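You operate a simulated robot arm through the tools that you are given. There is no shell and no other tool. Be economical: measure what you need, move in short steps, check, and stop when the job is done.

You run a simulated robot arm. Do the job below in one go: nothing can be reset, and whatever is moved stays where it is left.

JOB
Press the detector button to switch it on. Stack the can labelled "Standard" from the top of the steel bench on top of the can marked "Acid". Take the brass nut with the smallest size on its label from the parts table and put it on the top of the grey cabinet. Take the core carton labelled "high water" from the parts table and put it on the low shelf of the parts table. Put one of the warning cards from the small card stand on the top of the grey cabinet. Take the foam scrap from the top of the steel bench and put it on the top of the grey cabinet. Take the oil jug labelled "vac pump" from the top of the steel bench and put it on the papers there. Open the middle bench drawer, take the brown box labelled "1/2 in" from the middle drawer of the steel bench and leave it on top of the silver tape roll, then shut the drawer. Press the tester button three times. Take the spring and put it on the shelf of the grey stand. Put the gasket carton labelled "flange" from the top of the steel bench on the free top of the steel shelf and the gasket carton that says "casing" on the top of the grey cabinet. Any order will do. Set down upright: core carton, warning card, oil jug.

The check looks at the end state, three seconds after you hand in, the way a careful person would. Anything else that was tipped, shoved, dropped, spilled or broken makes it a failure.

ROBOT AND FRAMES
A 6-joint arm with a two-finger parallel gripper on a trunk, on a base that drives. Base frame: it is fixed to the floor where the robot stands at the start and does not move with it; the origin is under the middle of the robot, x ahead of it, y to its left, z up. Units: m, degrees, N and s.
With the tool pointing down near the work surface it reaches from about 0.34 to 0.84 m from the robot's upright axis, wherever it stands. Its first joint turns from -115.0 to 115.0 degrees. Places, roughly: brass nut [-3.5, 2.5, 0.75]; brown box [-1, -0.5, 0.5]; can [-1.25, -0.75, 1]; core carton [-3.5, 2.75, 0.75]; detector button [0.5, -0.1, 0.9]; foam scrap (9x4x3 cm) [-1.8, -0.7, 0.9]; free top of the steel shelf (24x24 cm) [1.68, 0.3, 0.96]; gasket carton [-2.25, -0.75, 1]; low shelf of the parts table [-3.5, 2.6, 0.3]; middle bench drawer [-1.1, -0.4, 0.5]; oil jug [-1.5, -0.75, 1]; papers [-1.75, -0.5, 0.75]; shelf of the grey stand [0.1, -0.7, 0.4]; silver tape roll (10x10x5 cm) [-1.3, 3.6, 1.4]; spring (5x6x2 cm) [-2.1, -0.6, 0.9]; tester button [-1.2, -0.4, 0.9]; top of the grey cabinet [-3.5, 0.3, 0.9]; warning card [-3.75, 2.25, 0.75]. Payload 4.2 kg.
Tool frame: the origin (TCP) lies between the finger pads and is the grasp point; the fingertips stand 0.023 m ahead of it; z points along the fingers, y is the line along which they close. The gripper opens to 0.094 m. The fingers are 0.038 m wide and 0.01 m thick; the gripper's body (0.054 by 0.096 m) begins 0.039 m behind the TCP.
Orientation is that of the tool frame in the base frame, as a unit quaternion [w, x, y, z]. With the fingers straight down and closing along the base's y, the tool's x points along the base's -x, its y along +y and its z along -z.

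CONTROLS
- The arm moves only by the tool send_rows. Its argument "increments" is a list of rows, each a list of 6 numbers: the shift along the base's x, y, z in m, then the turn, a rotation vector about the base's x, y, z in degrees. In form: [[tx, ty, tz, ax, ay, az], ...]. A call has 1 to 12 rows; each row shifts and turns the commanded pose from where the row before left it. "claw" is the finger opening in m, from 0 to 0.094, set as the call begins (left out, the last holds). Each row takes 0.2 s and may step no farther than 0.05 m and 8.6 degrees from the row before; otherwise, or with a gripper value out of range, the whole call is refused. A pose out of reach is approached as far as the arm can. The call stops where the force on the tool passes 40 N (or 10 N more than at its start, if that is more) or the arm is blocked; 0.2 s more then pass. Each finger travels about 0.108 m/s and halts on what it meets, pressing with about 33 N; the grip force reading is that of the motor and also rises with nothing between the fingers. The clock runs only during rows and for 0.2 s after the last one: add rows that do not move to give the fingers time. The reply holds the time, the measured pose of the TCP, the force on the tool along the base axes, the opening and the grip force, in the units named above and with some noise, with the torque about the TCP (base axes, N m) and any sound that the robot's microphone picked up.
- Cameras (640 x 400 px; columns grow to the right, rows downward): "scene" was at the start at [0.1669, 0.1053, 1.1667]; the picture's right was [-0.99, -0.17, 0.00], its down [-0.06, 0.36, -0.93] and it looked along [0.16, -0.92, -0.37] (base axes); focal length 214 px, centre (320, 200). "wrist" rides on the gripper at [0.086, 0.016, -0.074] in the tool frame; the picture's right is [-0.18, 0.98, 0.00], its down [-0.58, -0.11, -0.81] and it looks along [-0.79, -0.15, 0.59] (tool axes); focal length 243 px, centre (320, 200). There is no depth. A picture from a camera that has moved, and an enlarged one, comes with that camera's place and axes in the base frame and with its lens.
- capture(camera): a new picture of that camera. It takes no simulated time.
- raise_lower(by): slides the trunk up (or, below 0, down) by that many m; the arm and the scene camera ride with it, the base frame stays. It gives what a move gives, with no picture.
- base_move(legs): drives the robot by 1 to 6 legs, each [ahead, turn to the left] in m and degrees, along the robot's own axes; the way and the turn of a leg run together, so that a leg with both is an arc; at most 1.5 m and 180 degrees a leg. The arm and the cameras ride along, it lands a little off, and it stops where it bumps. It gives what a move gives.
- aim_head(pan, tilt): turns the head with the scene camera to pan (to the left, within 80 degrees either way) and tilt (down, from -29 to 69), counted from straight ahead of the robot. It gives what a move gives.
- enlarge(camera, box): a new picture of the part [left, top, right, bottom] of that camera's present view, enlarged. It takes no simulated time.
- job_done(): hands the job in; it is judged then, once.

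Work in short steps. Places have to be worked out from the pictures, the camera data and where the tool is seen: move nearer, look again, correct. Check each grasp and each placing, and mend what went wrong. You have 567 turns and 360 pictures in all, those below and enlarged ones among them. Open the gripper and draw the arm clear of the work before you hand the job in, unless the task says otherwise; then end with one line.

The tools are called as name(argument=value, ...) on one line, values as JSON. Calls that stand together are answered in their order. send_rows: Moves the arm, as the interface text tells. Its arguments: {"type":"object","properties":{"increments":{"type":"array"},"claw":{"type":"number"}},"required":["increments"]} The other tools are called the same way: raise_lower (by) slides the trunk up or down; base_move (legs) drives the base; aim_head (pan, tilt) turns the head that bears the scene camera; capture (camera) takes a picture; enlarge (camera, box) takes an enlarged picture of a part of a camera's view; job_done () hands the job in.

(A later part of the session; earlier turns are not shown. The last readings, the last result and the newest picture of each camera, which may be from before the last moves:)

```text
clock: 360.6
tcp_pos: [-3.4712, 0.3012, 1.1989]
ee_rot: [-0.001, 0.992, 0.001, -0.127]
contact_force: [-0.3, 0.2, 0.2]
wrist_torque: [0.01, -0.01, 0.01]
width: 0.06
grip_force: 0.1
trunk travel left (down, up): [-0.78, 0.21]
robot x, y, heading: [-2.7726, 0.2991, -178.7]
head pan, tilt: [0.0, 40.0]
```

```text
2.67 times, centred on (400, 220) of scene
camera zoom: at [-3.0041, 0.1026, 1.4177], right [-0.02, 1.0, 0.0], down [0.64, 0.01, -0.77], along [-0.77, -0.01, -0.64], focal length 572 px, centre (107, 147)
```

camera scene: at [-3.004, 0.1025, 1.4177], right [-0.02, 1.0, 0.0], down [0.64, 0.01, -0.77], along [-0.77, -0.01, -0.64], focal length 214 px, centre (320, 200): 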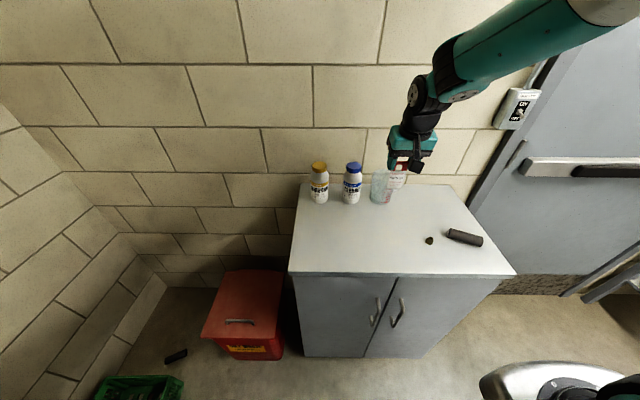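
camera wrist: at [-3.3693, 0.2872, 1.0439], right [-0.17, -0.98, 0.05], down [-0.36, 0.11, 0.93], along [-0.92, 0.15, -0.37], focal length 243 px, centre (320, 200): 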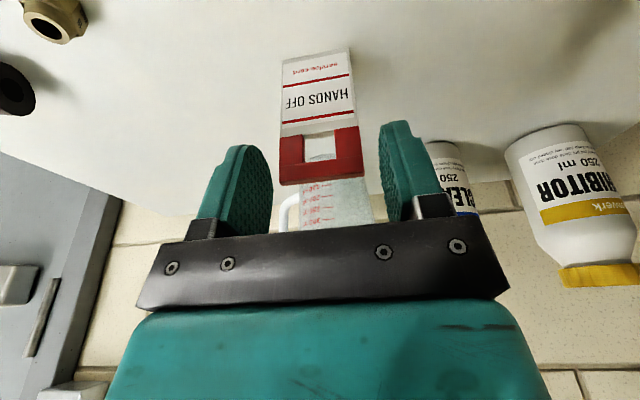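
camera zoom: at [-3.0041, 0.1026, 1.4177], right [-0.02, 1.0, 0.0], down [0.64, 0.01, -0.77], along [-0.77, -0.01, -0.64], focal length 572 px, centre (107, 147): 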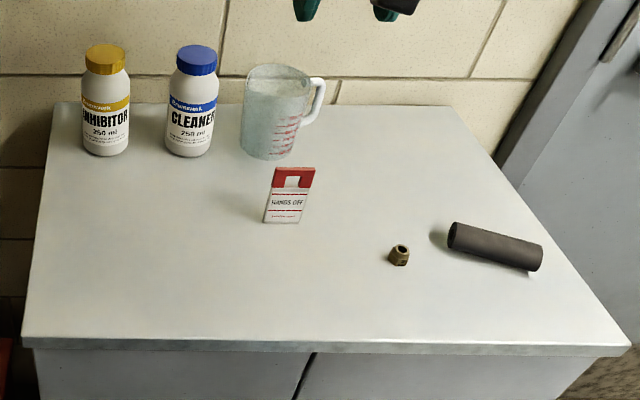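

The card stands upright beside the nut and foam. Next the CASING carton: I retract the arm and drive to the bench's far end.

send_rows(increments=[[0.04, 0, 0.01, 0, -7.3, 0], [0.04, 0, 0.01, 0, -7.3, 0], [0.04, 0, 0.01, 0, 0, 0], [0.04, 0, 0.0, 0, 0, 0], [0, 0, 0, 0, 0, 0]], claw=0.094)

base_move(legs=[[-0.36, 0], [0, 89], [0.16, 0]])

aim_head(pan=0, tilt=45)

capture(camera="scene")

capture(camera="wrist")

```text
clock: 361.8
tcp_pos: [-3.3136, 0.3025, 1.2288]
ee_rot: [-0.001, 1.0, 0.002, 0.0]
contact_force: [-0.2, 0.1, -0.2]
wrist_torque: [-0.04, -0.03, -0.01]
width: 0.094
grip_force: 0.0
trunk travel left (down, up): [-0.78, 0.21]
robot x, y, heading: [-2.7713, 0.2976, -178.9]
head pan, tilt: [0.0, 40.0]
```

```text
clock: 368.8
tcp_pos: [-2.4274, -0.3962, 1.2277]
ee_rot: [0.0, 0.714, 0.7, 0.001]
contact_force: [0.3, -0.1, -0.1]
wrist_torque: [-0.02, -0.01, 0.0]
width: 0.0942
grip_force: 0.1
trunk travel left (down, up): [-0.78, 0.21]
robot x, y, heading: [-2.4096, 0.1456, -90.1]
head pan, tilt: [0.0, 40.0]
```

```text
clock: 369.5
tcp_pos: [-2.4274, -0.3968, 1.2289]
ee_rot: [0.0, 0.714, 0.7, 0.0]
contact_force: [-0.2, -0.7, -0.2]
wrist_torque: [0.04, 0.0, -0.01]
width: 0.094
grip_force: 0.1
trunk travel left (down, up): [-0.78, 0.21]
robot x, y, heading: [-2.4122, 0.1459, -90.3]
head pan, tilt: [0.0, 45.0]
```

```text
191 pictures are left
camera scene: at [-2.2187, -0.0853, 1.4105], right [-1.0, 0.0, 0.0], down [0.0, 0.71, -0.71], along [0.0, -0.71, -0.71], focal length 214 px, centre (320, 200)
```

scene: 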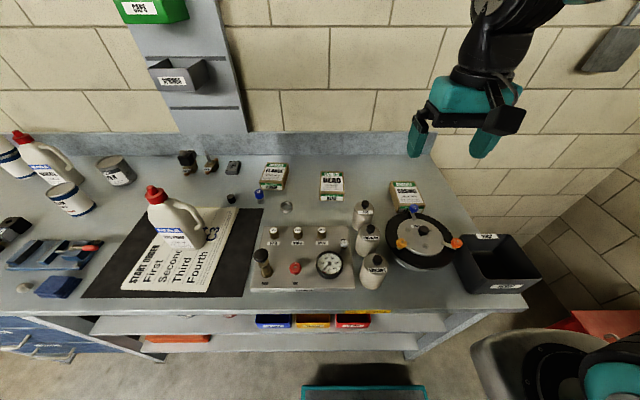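

```text
190 pictures are left
camera wrist: at [-2.4083, -0.3091, 1.3033], right [0.98, -0.2, 0.0], down [-0.12, -0.58, 0.81], along [-0.16, -0.79, -0.59], focal length 243 px, centre (320, 200)
```

wrist: 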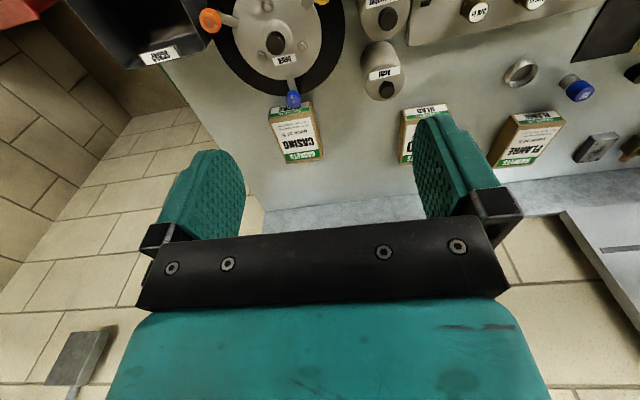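

enlarge(camera="scene", box=[240, 150, 480, 300])

enlarge(camera="wrist", box=[200, 40, 420, 200])

```text
2.67 times, centred on (360, 225) of scene
camera zoom: at [-2.2187, -0.0853, 1.4105], right [-1.0, 0.0, 0.0], down [0.0, 0.71, -0.71], along [0.0, -0.71, -0.71], focal length 572 px, centre (213, 133)
```

zoom: 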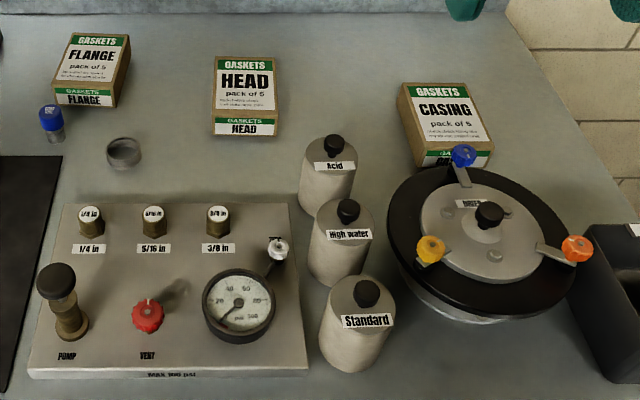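

```text
2.50 times, centred on (310, 120) of wrist
camera zoom: at [-2.4083, -0.3091, 1.3033], right [0.98, -0.2, 0.0], down [-0.12, -0.58, 0.81], along [-0.16, -0.79, -0.59], focal length 606 px, centre (345, 400)
```

zoom: 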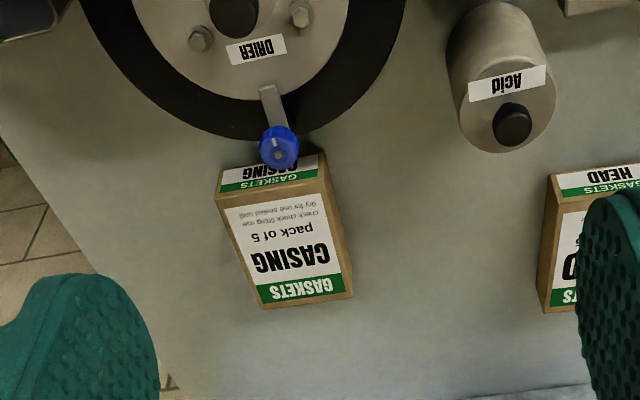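

CASING carton centre ≈(-2.518, -0.626), ~0.085 wide (x) by 0.118 long; the drier's blue knob is just in front at (-2.493, -0.514, 0.945), so I'll grip a bit behind centre. I move above it.

send_rows(increments=[[-0.015, -0.042, 0, 0, 0, 0], [-0.015, -0.042, 0, 0, 0, 0], [-0.015, -0.042, 0, 0, 0, 0], [-0.015, -0.042, 0, 0, 0, 0], [-0.015, -0.04, 0, 0, 0, 0], [-0.016, -0.04, 0, 0, 0, 0], [0, 0, -0.045, 0, 0, 0], [0, 0, -0.045, 0, 0, 0], [0, 0, -0.045, 0, 0, 0], [0, 0, 0, 0, 0, 0]])

capture(camera="wrist")

enlarge(camera="scene", box=[340, 120, 480, 260])

```text
clock: 371.7
tcp_pos: [-2.517, -0.645, 1.0917]
ee_rot: [0.0, 0.714, 0.7, 0.0]
contact_force: [-0.4, -0.1, -0.1]
wrist_torque: [-0.03, -0.01, 0.0]
width: 0.094
grip_force: 0.0
trunk travel left (down, up): [-0.78, 0.21]
robot x, y, heading: [-2.4112, 0.1474, -90.4]
head pan, tilt: [0.0, 45.0]
```

```text
187 pictures are left
camera wrist: at [-2.499, -0.5574, 1.1677], right [0.98, -0.2, 0.0], down [-0.12, -0.58, 0.81], along [-0.16, -0.79, -0.59], focal length 243 px, centre (320, 200)
```

wrist: 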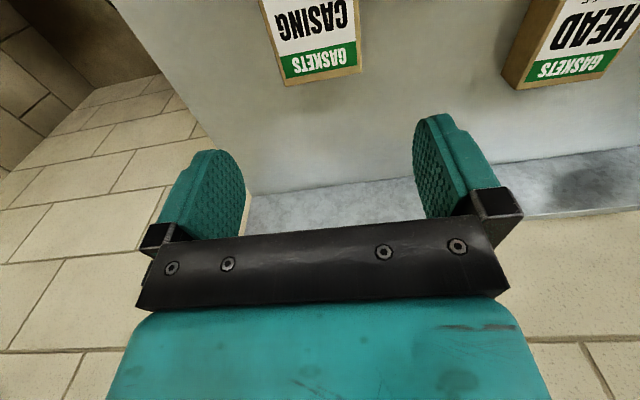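

```text
2.86 times, centred on (410, 190) of scene
camera zoom: at [-2.2187, -0.0853, 1.4105], right [-1.0, 0.0, 0.0], down [0.0, 0.71, -0.71], along [0.0, -0.71, -0.71], focal length 613 px, centre (63, 229)
```

zoom: 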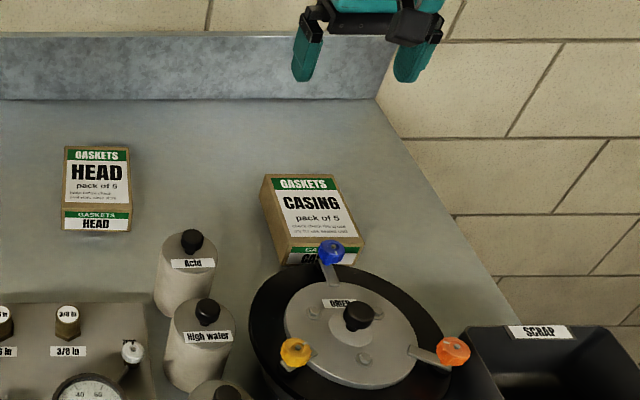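

Near view: carton spans x -2.562…-2.481 (0.081 wide). I shift 5 mm and descend around it.

send_rows(increments=[[-0.005, 0, -0.045, 0, 0, 0], [0, 0, -0.045, 0, 0, 0], [0, 0, -0.045, 0, 0, 0], [0, 0, -0.03, 0, 0, 0], [0, 0, 0, 0, 0, 0]])

capture(camera="wrist")

enlarge(camera="scene", box=[360, 130, 460, 240])

```text
clock: 372.9
tcp_pos: [-2.5242, -0.6444, 0.9288]
ee_rot: [0.0, 0.713, 0.701, 0.0]
contact_force: [0.5, 0.2, -0.6]
wrist_torque: [0.01, -0.03, 0.0]
width: 0.0941
grip_force: 0.0
trunk travel left (down, up): [-0.78, 0.21]
robot x, y, heading: [-2.4121, 0.1438, -90.2]
head pan, tilt: [0.0, 45.0]
```

```text
185 pictures are left
camera wrist: at [-2.5042, -0.5569, 1.0037], right [0.98, -0.2, 0.0], down [-0.12, -0.58, 0.81], along [-0.16, -0.79, -0.59], focal length 243 px, centre (320, 200)
```

wrist: 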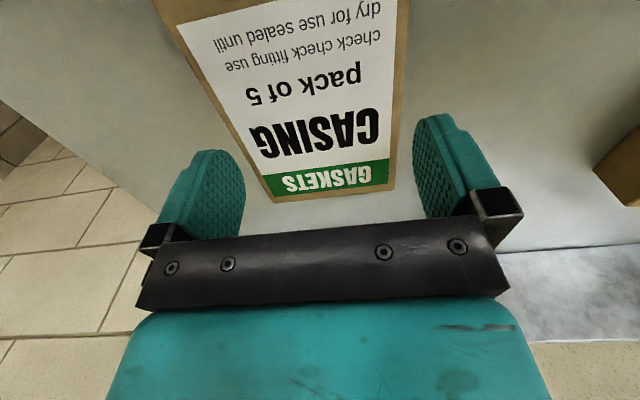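

```text
3.64 times, centred on (410, 185) of scene
camera zoom: at [-2.2187, -0.0853, 1.4105], right [-1.0, 0.0, 0.0], down [0.0, 0.71, -0.71], along [0.0, -0.71, -0.71], focal length 780 px, centre (-7, 254)
```

zoom: 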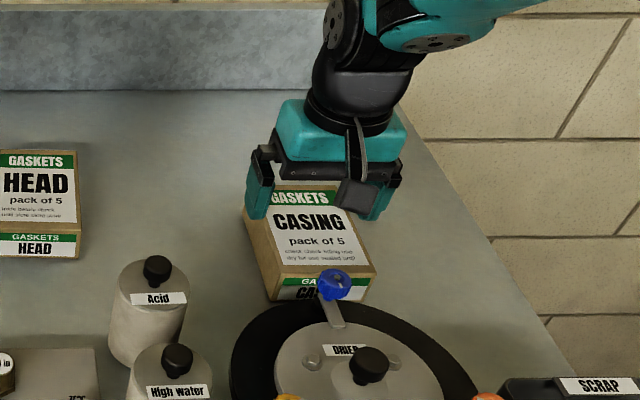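

Edges at x -2.562 and -2.4815: 6 mm clearance each side. I descend the last 3 cm and close.

send_rows(increments=[[0.002, 0, -0.015, 0, 0, 0], [0, 0, -0.012, 0, 0, 0], [0, 0, -0.004, 0, 0, 0], [0, 0, 0, 0, 0, 0]])

send_rows(increments=[[0, 0, 0, 0, 0, 0], [0, 0, 0, 0, 0, 0]], claw=0.0)

send_rows(increments=[[0, 0, 0.01, 0, 0, 0], [0, 0, 0.03, 0, 0, 0], [0, 0, 0.04, 0, 0, 0], [0, 0, 0.045, 0, 0, 0], [0, 0, 0.045, 0, 0, 0], [0, 0, 0.045, 0, 0, 0], [0, 0, 0.045, 0, 0, 0], [0, 0, 0, 0, 0, 0]])

capture(camera="wrist")

capture(camera="scene")

```text
clock: 373.9
tcp_pos: [-2.52, -0.6448, 0.8985]
ee_rot: [0.0, 0.713, 0.701, -0.001]
contact_force: [0.1, -0.3, 0.4]
wrist_torque: [-0.01, 0.01, -0.01]
width: 0.094
grip_force: 0.1
trunk travel left (down, up): [-0.78, 0.21]
robot x, y, heading: [-2.4113, 0.1456, -90.0]
head pan, tilt: [0.0, 45.0]
```

```text
clock: 374.5
tcp_pos: [-2.5221, -0.6443, 0.8975]
ee_rot: [0.0, 0.714, 0.7, 0.0]
contact_force: [-0.1, -0.4, -1.4]
wrist_torque: [-0.03, 0.04, 0.0]
width: 0.0876
grip_force: 33.6
trunk travel left (down, up): [-0.78, 0.21]
robot x, y, heading: [-2.4108, 0.1488, -90.0]
head pan, tilt: [0.0, 45.0]
```

```text
clock: 376.3
tcp_pos: [-2.5223, -0.6441, 1.1571]
ee_rot: [0.0, 0.714, 0.7, 0.0]
contact_force: [1.1, 0.4, -0.3]
wrist_torque: [-0.04, -0.01, 0.0]
width: 0.0876
grip_force: 32.6
trunk travel left (down, up): [-0.78, 0.21]
robot x, y, heading: [-2.4117, 0.1463, -89.8]
head pan, tilt: [0.0, 45.0]
```

```text
183 pictures are left
camera wrist: at [-2.503, -0.5576, 1.2329], right [0.98, -0.2, 0.0], down [-0.12, -0.58, 0.81], along [-0.16, -0.79, -0.59], focal length 243 px, centre (320, 200)
```

wrist: 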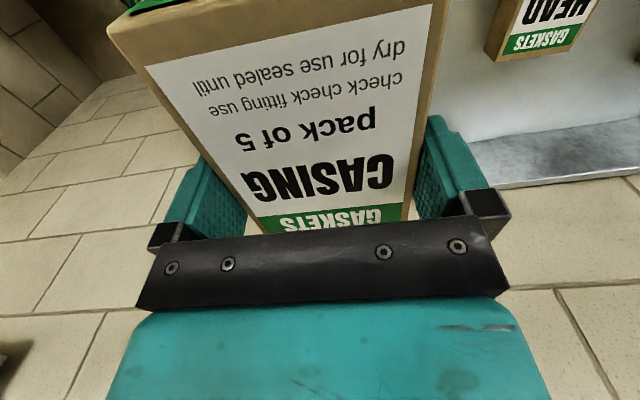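

```text
182 pictures are left
camera scene: at [-2.2187, -0.0854, 1.4105], right [-1.0, 0.0, 0.0], down [0.0, 0.71, -0.71], along [0.0, -0.71, -0.71], focal length 214 px, centre (320, 200)
```

scene: 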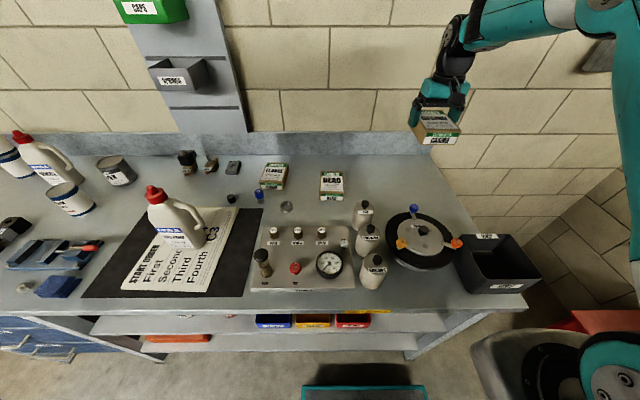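

CASING carton held. I retract and drive to the cabinet.

send_rows(increments=[[0.015, 0.042, 0.01, 0, 0, 0], [0.015, 0.042, 0.01, 0, 0, 0], [0.02, 0.042, 0.01, 0, 0, 0], [0.02, 0.042, 0.0, 0, 0, 0], [0.02, 0.042, 0.0, 0, 0, 0], [0.02, 0.03, 0, 0, 0, 0], [0, 0, 0, 0, 0, 0]])

base_move(legs=[[-0.16, 0], [0, -90], [0.36, 0]])

capture(camera="scene")

capture(camera="wrist")

```text
clock: 377.9
tcp_pos: [-2.4098, -0.4043, 1.1865]
ee_rot: [0.0, 0.714, 0.7, 0.0]
contact_force: [-0.1, -0.7, -0.9]
wrist_torque: [-0.01, -0.01, 0.0]
width: 0.0878
grip_force: 32.4
trunk travel left (down, up): [-0.78, 0.21]
robot x, y, heading: [-2.4098, 0.1484, -90.3]
head pan, tilt: [0.0, 45.0]
```

```text
clock: 385.1
tcp_pos: [-3.328, 0.3034, 1.1873]
ee_rot: [0.0, 1.0, -0.007, 0.001]
contact_force: [0.3, 0.5, -0.4]
wrist_torque: [0.0, -0.03, 0.01]
width: 0.0874
grip_force: 33.0
trunk travel left (down, up): [-0.78, 0.21]
robot x, y, heading: [-2.7773, 0.304, -179.7]
head pan, tilt: [0.0, 45.0]
```

```text
181 pictures are left
camera scene: at [-3.01, 0.1133, 1.4105], right [0.0, 1.0, 0.0], down [0.71, 0.0, -0.71], along [-0.71, 0.0, -0.71], focal length 214 px, centre (320, 200)
```

scene: 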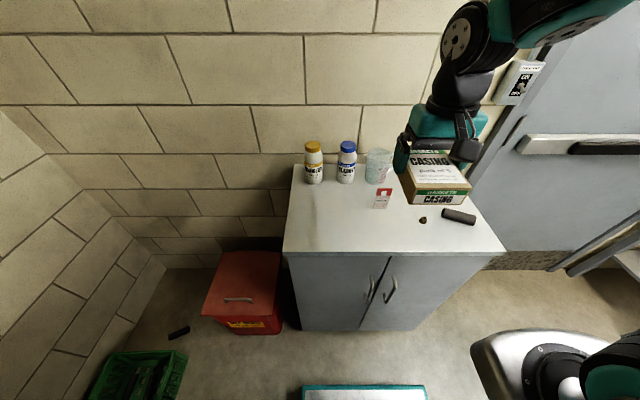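

```text
180 pictures are left
camera wrist: at [-3.241, 0.2868, 1.2623], right [-0.2, -0.98, 0.0], down [-0.58, 0.12, 0.81], along [-0.79, 0.16, -0.59], focal length 243 px, centre (320, 200)
```

wrist: 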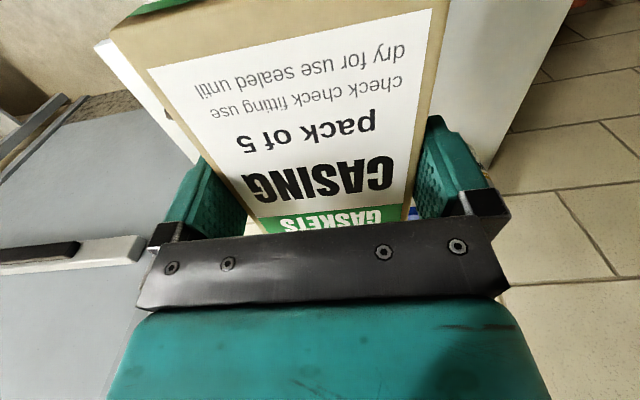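

I shift over the free left-front area and lower.

send_rows(increments=[[0, -0.045, 0, 0, 0, 0], [0, -0.045, 0, 0, 0, 0], [-0.03, -0.035, 0, 0, 0, 0], [-0.03, -0.035, 0, 0, 0, 0], [-0.035, -0.018, 0, 0, 0, 0], [-0.03, 0, 0, 0, 0, 0], [0, 0, -0.045, 0, 0, 0], [0, 0, -0.045, 0, 0, 0], [0, 0, -0.045, 0, 0, 0], [0, 0, -0.045, 0, 0, 0], [0, 0, -0.045, 0, 0, 0], [0, 0, 0, 0, 0, 0]])

capture(camera="scene")

```text
clock: 387.7
tcp_pos: [-3.4534, 0.1244, 0.9613]
ee_rot: [0.0, 1.0, -0.006, -0.001]
contact_force: [-0.3, -0.9, -1.6]
wrist_torque: [-0.02, 0.01, -0.03]
width: 0.0877
grip_force: 32.7
trunk travel left (down, up): [-0.78, 0.21]
robot x, y, heading: [-2.7797, 0.3044, -179.8]
head pan, tilt: [0.0, 45.0]
```

```text
179 pictures are left
camera scene: at [-3.01, 0.1132, 1.4105], right [0.0, 1.0, 0.0], down [0.71, 0.0, -0.71], along [-0.71, 0.0, -0.71], focal length 214 px, centre (320, 200)
```

scene: 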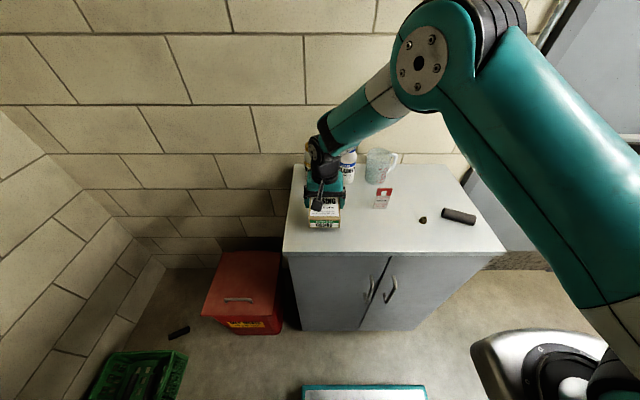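

send_rows(increments=[[0, 0, -0.02, 0, 0, 0], [0, 0, -0.008, 0, 0, 0], [0, 0, -0.004, 0, 0, 0], [0, 0, -0.004, 0, 0, 0], [0, 0, -0.003, 0, 0, 0], [0, 0, -0.003, 0, 0, 0], [0, 0, 0, 0, 0, 0]])

enlarge(camera="scene", box=[270, 130, 400, 250])

```text
clock: 388.8
tcp_pos: [-3.4555, 0.1231, 0.9284]
ee_rot: [0.002, 1.0, -0.008, -0.004]
contact_force: [2.5, 1.1, 17.1]
wrist_torque: [0.67, -0.94, -0.13]
width: 0.0876
grip_force: 33.1
trunk travel left (down, up): [-0.78, 0.21]
robot x, y, heading: [-2.7766, 0.3085, -179.7]
head pan, tilt: [0.0, 45.0]
stopped in row 5: the force on the tool passed its limit at 43 N (the readings are from after the stop); the commanded pose is now the measured one
```

```text
3.33 times, centred on (335, 190) of scene
camera zoom: at [-3.0094, 0.1135, 1.4102], right [0.0, 1.0, 0.0], down [0.71, 0.0, -0.71], along [-0.71, 0.0, -0.71], focal length 715 px, centre (270, 233)
```

zoom: 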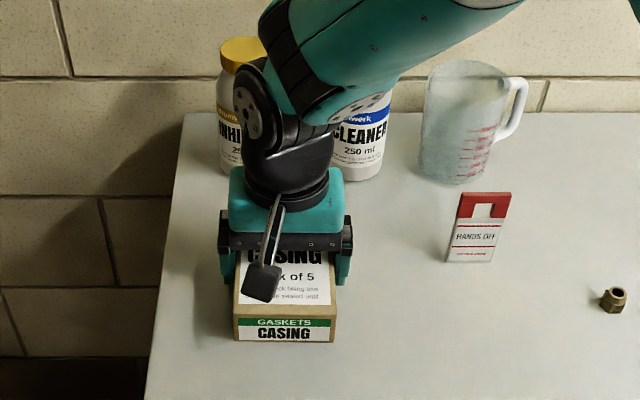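

It rests on the cabinet. I relieve, open fully and lift.

send_rows(increments=[[0, 0, 0.002, 0, 0, 0], [0, 0, 0, 0, 0, 0]])

send_rows(increments=[[0, 0, 0, 0, 0, 0], [0, 0, 0.0, 0, 0, 0], [0, 0, 0.02, 0, 0, 0], [0, 0, 0.045, 0, 0, 0], [0, 0, 0.045, 0, 0, 0], [0, 0, 0.045, 0, 0, 0], [0, 0, 0.045, 0, 0, 0], [0, 0, 0.045, 0, 0, 0], [0, 0, 0, 0, 0, 0]], claw=0.094)

capture(camera="scene")

```text
clock: 389.4
tcp_pos: [-3.4554, 0.1236, 0.9278]
ee_rot: [0.0, 1.0, -0.007, -0.003]
contact_force: [-1.1, -0.3, 0.7]
wrist_torque: [-0.01, 0.18, -0.05]
width: 0.0876
grip_force: 32.9
trunk travel left (down, up): [-0.78, 0.21]
robot x, y, heading: [-2.7777, 0.3112, -179.7]
head pan, tilt: [0.0, 45.0]
```

```text
clock: 391.4
tcp_pos: [-3.4547, 0.1247, 1.1753]
ee_rot: [0.001, 1.0, -0.007, -0.003]
contact_force: [0.5, -0.1, -0.6]
wrist_torque: [-0.03, -0.02, -0.01]
width: 0.094
grip_force: 0.1
trunk travel left (down, up): [-0.78, 0.21]
robot x, y, heading: [-2.779, 0.3074, -179.9]
head pan, tilt: [0.0, 45.0]
```

```text
177 pictures are left
camera scene: at [-3.0101, 0.1133, 1.4105], right [0.0, 1.0, 0.0], down [0.71, 0.0, -0.71], along [-0.71, 0.0, -0.71], focal length 214 px, centre (320, 200)
```

scene: 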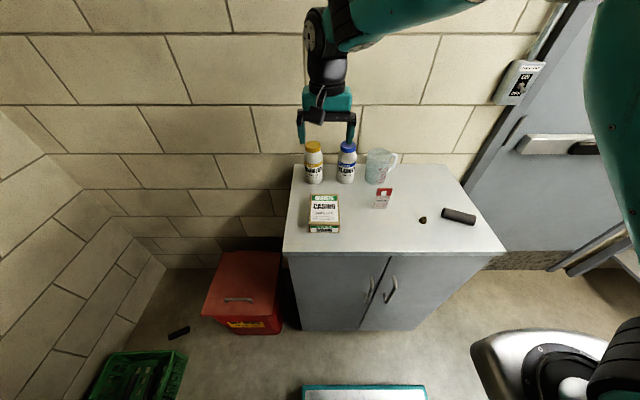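

All four items are on the cabinet. Next the FLANGE carton: retract the arm and go to x≈-2.05 at the bench.

send_rows(increments=[[0.03, 0.035, 0.01, 0, 0, 0], [0.03, 0.035, 0.01, 0, 0, 0], [0.03, 0.035, 0.01, 0, 0, 0], [0.03, 0.035, 0, 0, 0, 0], [0.0, 0.03, 0, 0, 0, 0], [0, 0, 0, 0, 0, 0]])

base_move(legs=[[-0.7, 0], [0, 90], [0.2, 0]])

capture(camera="scene")

capture(camera="wrist")

```text
clock: 392.8
tcp_pos: [-3.3348, 0.2952, 1.2038]
ee_rot: [0.001, 1.0, -0.007, -0.003]
contact_force: [1.3, 0.6, 0.1]
wrist_torque: [0.01, -0.01, -0.02]
width: 0.0938
grip_force: 0.1
trunk travel left (down, up): [-0.78, 0.21]
robot x, y, heading: [-2.7729, 0.308, -179.8]
head pan, tilt: [0.0, 45.0]
```

```text
clock: 401.7
tcp_pos: [-2.0493, -0.452, 1.2042]
ee_rot: [0.003, 0.706, 0.708, -0.001]
contact_force: [0.5, -0.7, -0.4]
wrist_torque: [-0.01, -0.01, -0.01]
width: 0.0942
grip_force: 0.0
trunk travel left (down, up): [-0.78, 0.21]
robot x, y, heading: [-2.0715, 0.1076, -88.7]
head pan, tilt: [0.0, 45.0]
```

```text
176 pictures are left
camera scene: at [-1.8722, -0.1209, 1.4105], right [-1.0, -0.02, 0.0], down [-0.01, 0.71, -0.71], along [0.01, -0.71, -0.71], focal length 214 px, centre (320, 200)
```

scene: 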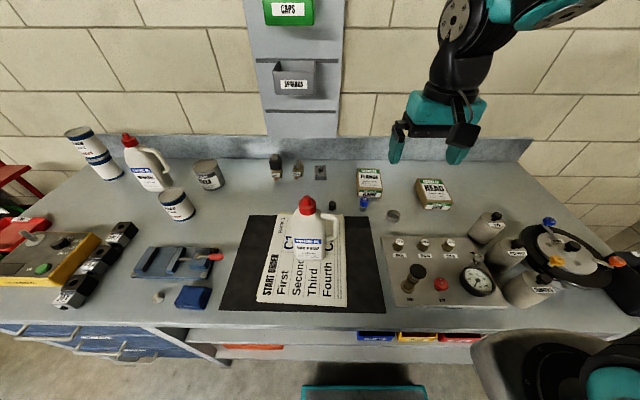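

```text
175 pictures are left
camera wrist: at [-2.0329, -0.3638, 1.2788], right [0.98, -0.18, 0.0], down [-0.11, -0.58, 0.81], along [-0.14, -0.8, -0.59], focal length 243 px, centre (320, 200)
```

wrist: 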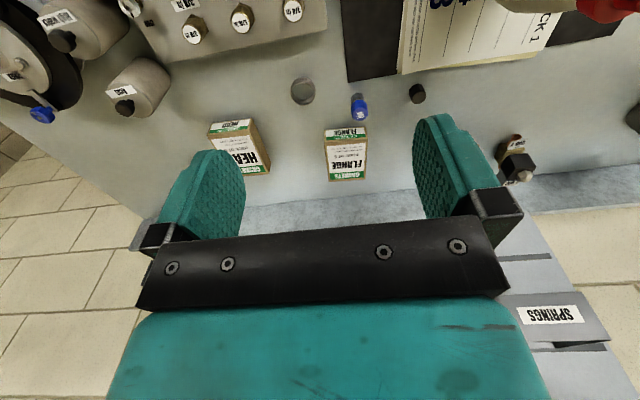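

enlarge(camera="wrist", box=[260, 60, 440, 200])

enlarge(camera="scene", box=[330, 150, 470, 250])

```text
2.86 times, centred on (350, 130) of wrist
camera zoom: at [-2.0329, -0.3638, 1.2788], right [0.98, -0.18, 0.0], down [-0.11, -0.58, 0.81], along [-0.14, -0.8, -0.59], focal length 693 px, centre (234, 400)
```

zoom: 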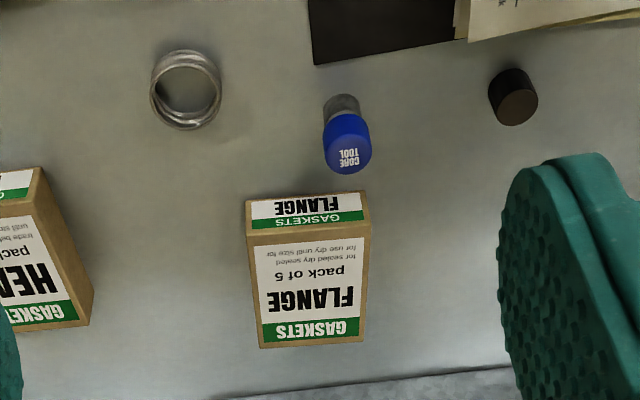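

```text
4.00 times, centred on (400, 200) of scene
camera zoom: at [-1.8722, -0.1209, 1.4105], right [-1.0, -0.02, 0.0], down [-0.01, 0.71, -0.71], along [0.01, -0.71, -0.71], focal length 858 px, centre (0, 200)
```

zoom: 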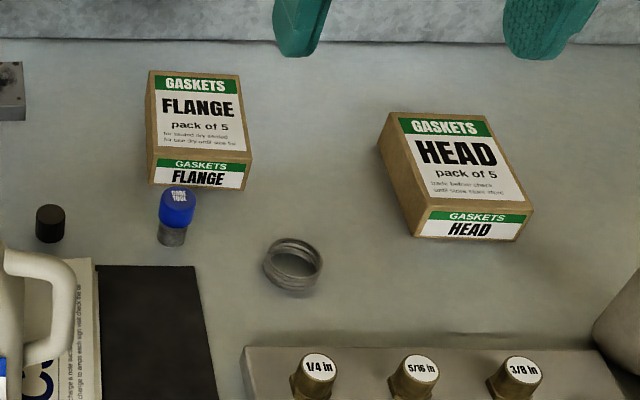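

FLANGE carton centre ≈(-2.041, -0.743), yaw ≈-4°. I move 4 cm closer and position above it.

base_move(legs=[[0.04, -1.2]])

send_rows(increments=[[0, -0.042, 0, 0, 0, -4], [0, -0.042, 0, 0, 0, 0], [0, -0.042, 0, 0, 0, 0], [0, -0.042, 0, 0, 0, 0], [0, -0.042, 0, 0, 0, 0], [0, -0.042, 0, 0, 0, 0], [0, 0, -0.045, 0, 0, 0], [0, 0, -0.045, 0, 0, 0], [0, 0, -0.045, 0, 0, 0], [0, 0, 0, 0, 0, 0]])

capture(camera="wrist")

```text
clock: 402.6
tcp_pos: [-2.06, -0.4916, 1.2038]
ee_rot: [0.002, 0.713, 0.701, -0.001]
contact_force: [0.2, 0.2, 0.4]
wrist_torque: [0.02, 0.02, 0.02]
width: 0.094
grip_force: 0.1
trunk travel left (down, up): [-0.78, 0.21]
robot x, y, heading: [-2.0712, 0.0679, -89.7]
head pan, tilt: [0.0, 45.0]
```

```text
clock: 404.8
tcp_pos: [-2.0617, -0.744, 1.0688]
ee_rot: [0.002, 0.737, 0.676, -0.001]
contact_force: [0.2, 0.7, -0.3]
wrist_torque: [0.01, 0.03, 0.01]
width: 0.0938
grip_force: 0.0
trunk travel left (down, up): [-0.78, 0.21]
robot x, y, heading: [-2.0733, 0.0671, -89.9]
head pan, tilt: [0.0, 45.0]
```

```text
172 pictures are left
camera wrist: at [-2.0368, -0.6581, 1.1433], right [0.96, -0.27, 0.0], down [-0.16, -0.56, 0.81], along [-0.22, -0.78, -0.59], focal length 243 px, centre (320, 200)
```

wrist: 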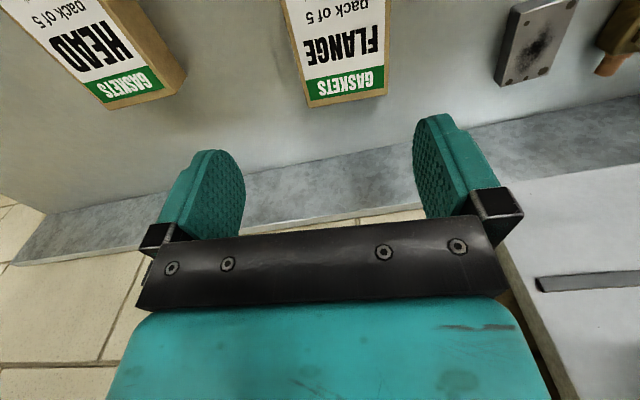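

Carton mid-line at x≈-2.0436 there, yaw -5.5°. I shift and descend.

send_rows(increments=[[0.018, 0, -0.04, 0, 0, 0], [0, 0, -0.045, 0, 0, 0], [0, 0, -0.045, 0, 0, 0], [0, 0, -0.01, 0, 0, 0], [0, 0, 0, 0, 0, 0]])

capture(camera="wrist")

```text
clock: 406.0
tcp_pos: [-2.0418, -0.7447, 0.9286]
ee_rot: [0.004, 0.737, 0.676, -0.001]
contact_force: [-0.2, 0.5, 0.0]
wrist_torque: [0.04, 0.0, 0.01]
width: 0.094
grip_force: 0.0
trunk travel left (down, up): [-0.78, 0.21]
robot x, y, heading: [-2.0723, 0.0702, -90.0]
head pan, tilt: [0.0, 45.0]
```

```text
171 pictures are left
camera wrist: at [-2.0179, -0.6584, 1.0037], right [0.96, -0.27, 0.0], down [-0.16, -0.56, 0.81], along [-0.21, -0.78, -0.59], focal length 243 px, centre (320, 200)
```

wrist: 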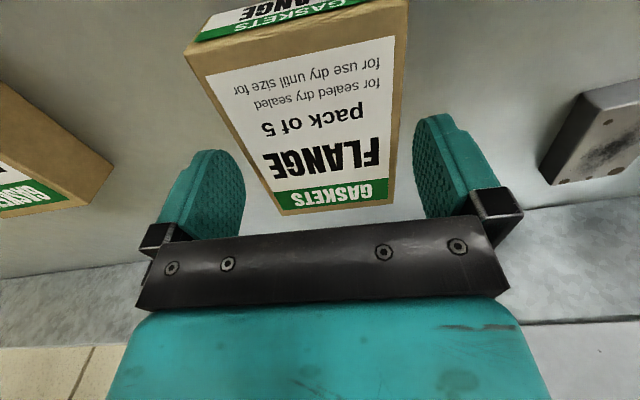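

Centred. I descend the last 3 cm, close and lift.

send_rows(increments=[[0, 0, -0.015, 0, 0, 0], [0, 0, -0.012, 0, 0, 0], [0, 0, -0.004, 0, 0, 0], [0, 0, 0, 0, 0, 0]])

send_rows(increments=[[0, 0, 0, 0, 0, 0], [0, 0, 0, 0, 0, 0]], claw=0.0)

send_rows(increments=[[0, 0, 0.01, 0, 0, 0], [0, 0, 0.03, 0, 0, 0], [0, 0, 0.04, 0, 0, 0], [0, 0, 0.045, 0, 0, 0], [0, 0, 0.045, 0, 0, 0], [0, 0, 0.045, 0, 0, 0], [0, 0, 0.045, 0, 0, 0], [0, 0, 0, 0, 0, 0]])

capture(camera="wrist")

```text
clock: 407.0
tcp_pos: [-2.0431, -0.7436, 0.8979]
ee_rot: [0.002, 0.737, 0.676, -0.001]
contact_force: [0.5, 0.9, 0.3]
wrist_torque: [0.01, -0.01, -0.02]
width: 0.0939
grip_force: 0.0
trunk travel left (down, up): [-0.78, 0.21]
robot x, y, heading: [-2.0709, 0.0682, -90.1]
head pan, tilt: [0.0, 45.0]
```

```text
clock: 407.6
tcp_pos: [-2.0421, -0.745, 0.8981]
ee_rot: [0.003, 0.737, 0.676, -0.001]
contact_force: [-0.4, -0.9, -0.4]
wrist_torque: [-0.05, 0.06, 0.03]
width: 0.0874
grip_force: 33.0
trunk travel left (down, up): [-0.78, 0.21]
robot x, y, heading: [-2.0709, 0.0669, -90.0]
head pan, tilt: [0.0, 45.0]
```

```text
clock: 409.4
tcp_pos: [-2.043, -0.7442, 1.1571]
ee_rot: [0.002, 0.737, 0.676, -0.002]
contact_force: [0.1, -0.6, -2.0]
wrist_torque: [0.03, -0.02, -0.01]
width: 0.0874
grip_force: 33.0
trunk travel left (down, up): [-0.78, 0.21]
robot x, y, heading: [-2.0687, 0.063, -90.1]
head pan, tilt: [0.0, 45.0]
```

```text
170 pictures are left
camera wrist: at [-2.0187, -0.6588, 1.2324], right [0.96, -0.27, 0.0], down [-0.16, -0.57, 0.81], along [-0.21, -0.78, -0.59], focal length 243 px, centre (320, 200)
```

wrist: 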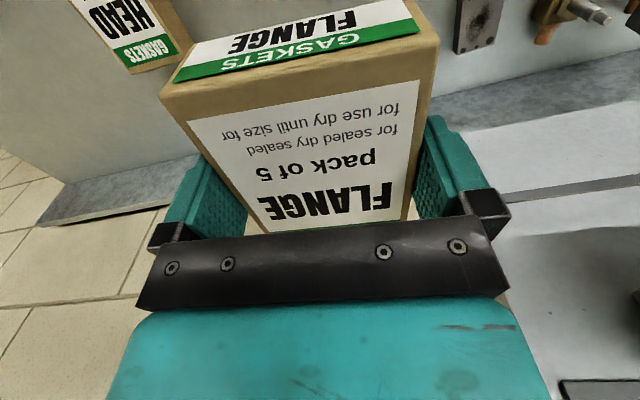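

FLANGE held. I retract and drive toward the steel shelf via y≈1.0 (around the recovery cart).

send_rows(increments=[[0, 0.045, 0.01, 0, 0, 0], [0, 0.045, 0.01, 0, 0, 0], [0, 0.045, 0.01, 0, 0, 0], [0, 0.045, 0.0, 0, 0, 0], [0, 0.045, 0.0, 0, 0, 0], [0, 0.04, 0, 0, 0, 0], [0, 0, 0, 0, 0, 0]])

base_move(legs=[[-0.45, 0], [0, 104], [1.0, 0], [1.0, 0], [0, -14], [0.6, 0]])

aim_head(pan=-35, tilt=25)

capture(camera="scene")

```text
clock: 411.0
tcp_pos: [-2.0438, -0.4788, 1.1879]
ee_rot: [0.002, 0.737, 0.676, -0.001]
contact_force: [-1.0, 0.3, -1.1]
wrist_torque: [0.03, 0.01, 0.04]
width: 0.0876
grip_force: 33.1
trunk travel left (down, up): [-0.78, 0.21]
robot x, y, heading: [-2.0672, 0.0659, -90.2]
head pan, tilt: [0.0, 45.0]
```

```text
clock: 431.6
tcp_pos: [1.0015, 1.1074, 1.1895]
ee_rot: [0.003, 0.03, 1.0, 0.001]
contact_force: [0.0, -0.6, -1.6]
wrist_torque: [0.02, 0.02, 0.0]
width: 0.0875
grip_force: 32.4
trunk travel left (down, up): [-0.78, 0.21]
robot x, y, heading: [0.4593, 1.0692, 1.7]
head pan, tilt: [0.0, 45.0]
```

```text
clock: 432.6
tcp_pos: [1.0019, 1.1076, 1.1892]
ee_rot: [0.003, 0.03, 1.0, 0.0]
contact_force: [-0.4, 0.5, -2.3]
wrist_torque: [-0.02, -0.01, -0.02]
width: 0.0876
grip_force: 32.9
trunk travel left (down, up): [-0.78, 0.21]
robot x, y, heading: [0.4556, 1.0643, 1.4]
head pan, tilt: [-35.0, 25.0]
```

```text
169 pictures are left
camera scene: at [0.6801, 1.2155, 1.441], right [-0.55, -0.83, 0.0], down [-0.35, 0.23, -0.91], along [0.76, -0.5, -0.42], focal length 214 px, centre (320, 200)
```

scene: 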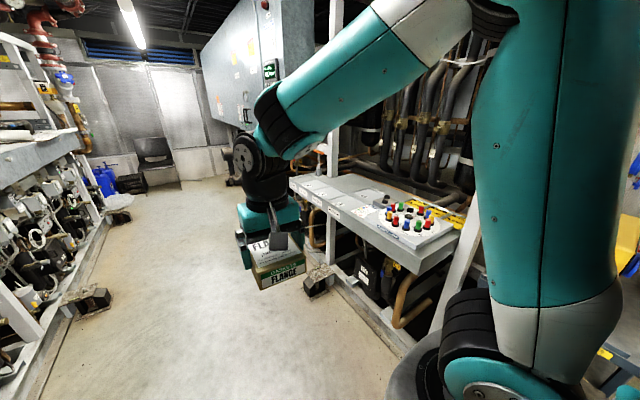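

The steel shelf is mounted at y≈0.15–0.65 with a cap tray on it. I drive further to x≈1.3 and look.

base_move(legs=[[0.85, -1.5]])

aim_head(pan=-60, tilt=30)

capture(camera="scene")

```text
clock: 437.1
tcp_pos: [1.8654, 1.1085, 1.1891]
ee_rot: [0.003, 0.04, 0.999, 0.001]
contact_force: [0.9, 0.4, -0.8]
wrist_torque: [-0.02, 0.01, 0.0]
width: 0.0875
grip_force: 32.8
trunk travel left (down, up): [-0.78, 0.21]
robot x, y, heading: [1.3171, 1.0821, 0.3]
head pan, tilt: [-35.0, 25.0]
```

```text
clock: 438.0
tcp_pos: [1.8649, 1.1094, 1.1895]
ee_rot: [0.003, 0.04, 0.999, 0.001]
contact_force: [0.8, 0.4, -2.2]
wrist_torque: [0.0, -0.01, -0.04]
width: 0.0874
grip_force: 32.8
trunk travel left (down, up): [-0.78, 0.21]
robot x, y, heading: [1.3214, 1.078, -0.0]
head pan, tilt: [-60.0, 30.0]
```

```text
168 pictures are left
camera scene: at [1.5157, 1.1984, 1.4331], right [-0.86, -0.5, 0.0], down [-0.25, 0.43, -0.87], along [0.44, -0.75, -0.5], focal length 214 px, centre (320, 200)
```

scene: 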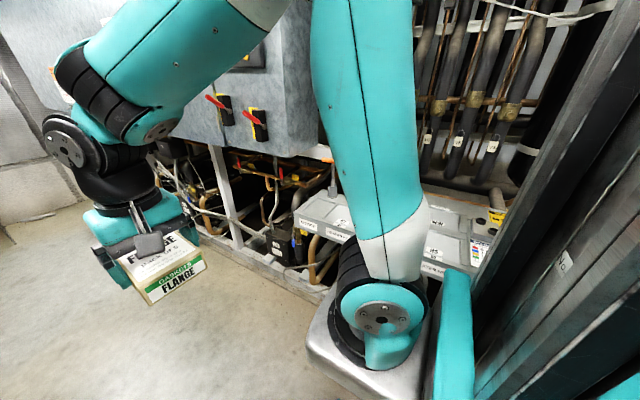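

Free floor here; I go 0.27 m further, then turn to face the shelf (-y).

base_move(legs=[[0.27, 0], [0, -90]])

aim_head(pan=0, tilt=35)

capture(camera="scene")

capture(camera="wrist")

```text
clock: 443.8
tcp_pos: [1.6208, 0.5355, 1.1883]
ee_rot: [0.002, 0.735, 0.678, -0.002]
contact_force: [0.2, -1.3, -2.1]
wrist_torque: [-0.01, -0.01, -0.02]
width: 0.0876
grip_force: 33.2
trunk travel left (down, up): [-0.78, 0.21]
robot x, y, heading: [1.5886, 1.0795, -89.6]
head pan, tilt: [-60.0, 30.0]
```

```text
clock: 445.1
tcp_pos: [1.6208, 0.5351, 1.19]
ee_rot: [0.003, 0.735, 0.678, -0.001]
contact_force: [-0.8, 0.5, -1.4]
wrist_torque: [0.01, 0.0, 0.01]
width: 0.0877
grip_force: 33.1
trunk travel left (down, up): [-0.78, 0.21]
robot x, y, heading: [1.5891, 1.0818, -89.5]
head pan, tilt: [0.0, 35.0]
```

```text
167 pictures are left
camera scene: at [1.7851, 0.8428, 1.4253], right [-1.0, 0.0, 0.0], down [0.0, 0.57, -0.82], along [0.0, -0.82, -0.57], focal length 214 px, centre (320, 200)
```

scene: 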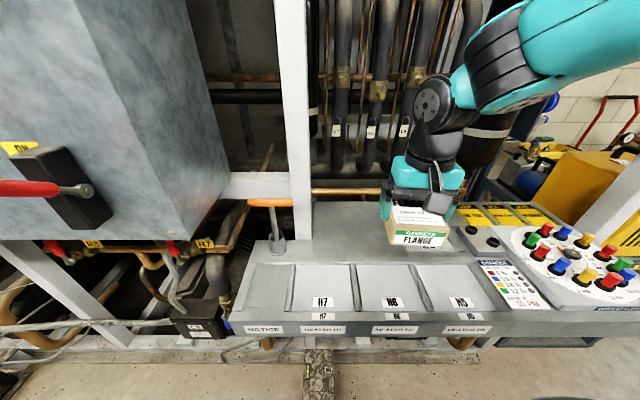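

```text
166 pictures are left
camera wrist: at [1.6438, 0.6213, 1.2635], right [0.96, -0.26, 0.0], down [-0.16, -0.57, 0.81], along [-0.21, -0.78, -0.59], focal length 243 px, centre (320, 200)
```

wrist: 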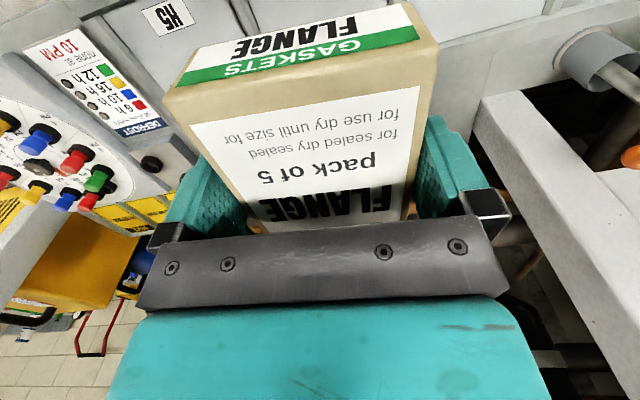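

The flat free area behind the bays spans about x 1.40–1.86, y 0.19–0.46. I move the carton over (1.66, 0.33) and lower.

send_rows(increments=[[0.01, -0.042, 0, 0, 0, 0], [0.01, -0.042, 0, 0, 0, 0], [0.01, -0.042, 0, 0, 0, 0], [0.01, -0.042, 0, 0, 0, 0], [0, -0.037, 0, 0, 0, 0], [0, 0, -0.045, 0, 0, 0], [0, 0, -0.045, 0, 0, 0], [0, 0, -0.04, 0, 0, 0], [0, 0, 0, 0, 0, 0]])

capture(camera="scene")

enlarge(camera="scene", box=[250, 130, 470, 280])

```text
clock: 447.1
tcp_pos: [1.6591, 0.3303, 1.0596]
ee_rot: [0.002, 0.735, 0.678, -0.002]
contact_force: [0.6, 0.0, -1.8]
wrist_torque: [-0.01, -0.03, 0.02]
width: 0.0874
grip_force: 33.2
trunk travel left (down, up): [-0.78, 0.21]
robot x, y, heading: [1.5869, 1.0788, -89.8]
head pan, tilt: [0.0, 35.0]
```

```text
165 pictures are left
camera scene: at [1.7852, 0.8428, 1.4253], right [-1.0, 0.0, 0.0], down [0.0, 0.57, -0.82], along [0.0, -0.82, -0.57], focal length 214 px, centre (320, 200)
```

scene: 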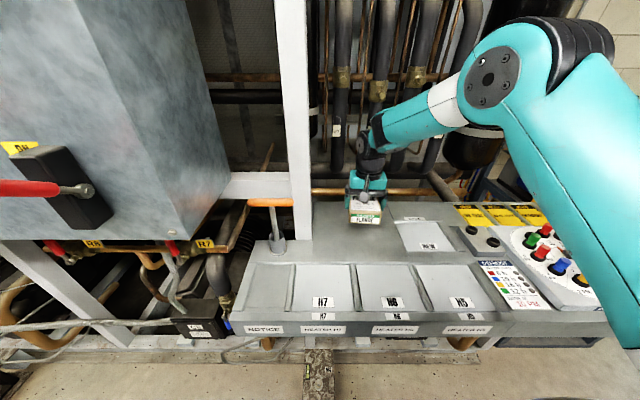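

```text
2.67 times, centred on (360, 205) of scene
camera zoom: at [1.7852, 0.8428, 1.4253], right [-1.0, 0.0, 0.0], down [0.0, 0.57, -0.82], along [0.0, -0.82, -0.57], focal length 572 px, centre (213, 187)
```

zoom: 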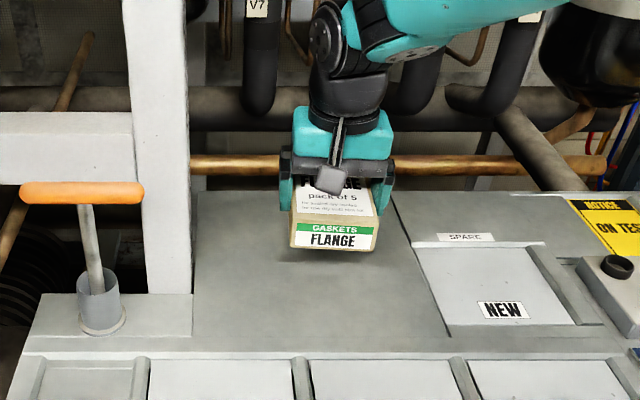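

The carton is over the flat plate. I lower to contact.

send_rows(increments=[[0, 0.008, -0.03, 0, 0, 0], [0, 0, -0.02, 0, 0, 0], [0, 0, -0.008, 0, 0, 0], [0, 0, -0.004, 0, 0, 0], [0, 0, -0.004, 0, 0, 0], [0, 0, -0.004, 0, 0, 0], [0, 0, -0.004, 0, 0, 0], [0, 0, 0, 0, 0, 0]])

enlarge(camera="scene", box=[250, 130, 470, 280])

```text
clock: 448.9
tcp_pos: [1.6614, 0.3377, 0.9879]
ee_rot: [0.005, 0.735, 0.678, -0.003]
contact_force: [-2.3, 2.5, 28.8]
wrist_torque: [0.56, 0.33, -0.02]
width: 0.0876
grip_force: 32.8
trunk travel left (down, up): [-0.78, 0.21]
robot x, y, heading: [1.5906, 1.0817, -89.5]
head pan, tilt: [0.0, 35.0]
```

```text
2.67 times, centred on (360, 205) of scene
camera zoom: at [1.7849, 0.8441, 1.426], right [-1.0, 0.0, 0.0], down [0.0, 0.57, -0.82], along [0.0, -0.82, -0.57], focal length 572 px, centre (213, 187)
```

zoom: 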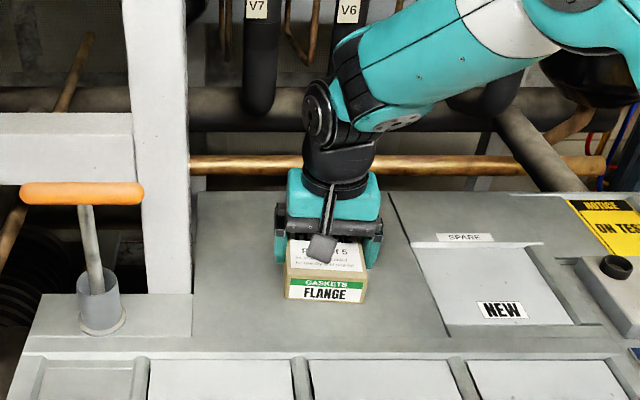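

It rests on the shelf top (z≈0.96). I relieve, open and lift.

send_rows(increments=[[0, 0, 0.004, 0, 0, 0], [0, 0, 0, 0, 0, 0]])

send_rows(increments=[[0, 0, 0, 0, 0, 0], [0, 0, 0.0, 0, 0, 0], [0, 0, 0.02, 0, 0, 0], [0, 0, 0.045, 0, 0, 0], [0, 0, 0.045, 0, 0, 0], [0, 0, 0.045, 0, 0, 0], [0, 0.04, 0.02, 0, 0, 0], [0, 0.045, 0.01, 0, 0, 0], [0, 0.045, 0.01, 0, 0, 0], [0, 0.045, 0, 0, 0, 0], [0, 0, 0, 0, 0, 0]], claw=0.094)

enlarge(camera="scene", box=[230, 130, 480, 300])

```text
clock: 449.5
tcp_pos: [1.661, 0.3383, 0.9878]
ee_rot: [0.003, 0.735, 0.678, -0.001]
contact_force: [0.9, -3.2, 6.4]
wrist_torque: [-0.74, -0.31, -0.11]
width: 0.0875
grip_force: 32.7
trunk travel left (down, up): [-0.78, 0.21]
robot x, y, heading: [1.5863, 1.0804, -89.7]
head pan, tilt: [0.0, 35.0]
```

```text
clock: 451.9
tcp_pos: [1.6592, 0.5134, 1.1838]
ee_rot: [0.003, 0.735, 0.678, -0.002]
contact_force: [-0.2, 0.0, 0.5]
wrist_torque: [0.03, -0.06, -0.01]
width: 0.094
grip_force: 0.0
trunk travel left (down, up): [-0.78, 0.21]
robot x, y, heading: [1.5908, 1.082, -90.0]
head pan, tilt: [0.0, 35.0]
```

```text
2.35 times, centred on (355, 215) of scene
camera zoom: at [1.7852, 0.8427, 1.4253], right [-1.0, 0.0, 0.0], down [0.0, 0.57, -0.82], along [0.0, -0.82, -0.57], focal length 505 px, centre (238, 165)
```

zoom: 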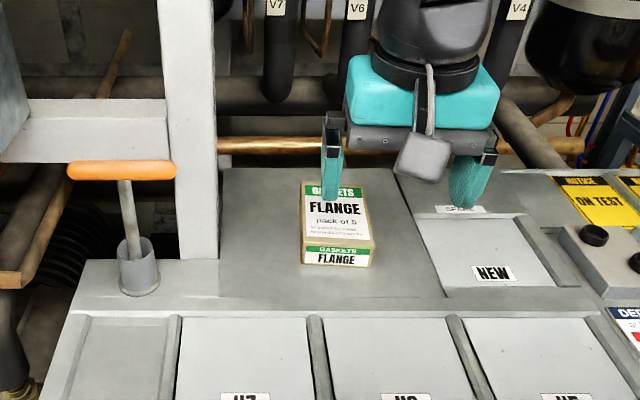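

FLANGE is on the steel shelf. Now the spring: I drive back to the bench.

base_move(legs=[[0, -90], [0.85, 0], [0.85, 0], [0, 15.5], [1.02, 0], [1.02, 0]])

base_move(legs=[[0, 74.5]])

```text
clock: 475.0
tcp_pos: [-2.6156, 0.3201, 1.1836]
ee_rot: [0.002, 0.996, 0.092, -0.002]
contact_force: [-0.4, -0.4, 0.6]
wrist_torque: [-0.02, 0.03, 0.03]
width: 0.0939
grip_force: 0.0
trunk travel left (down, up): [-0.78, 0.21]
robot x, y, heading: [-2.0896, 0.5338, -164.6]
head pan, tilt: [0.0, 35.0]
```

```text
clock: 478.6
tcp_pos: [-2.0216, -0.0324, 1.1832]
ee_rot: [0.002, 0.738, 0.675, -0.001]
contact_force: [0.0, -0.2, -0.3]
wrist_torque: [-0.01, 0.01, 0.01]
width: 0.094
grip_force: 0.0
trunk travel left (down, up): [-0.78, 0.21]
robot x, y, heading: [-2.084, 0.5364, -90.4]
head pan, tilt: [0.0, 35.0]
```

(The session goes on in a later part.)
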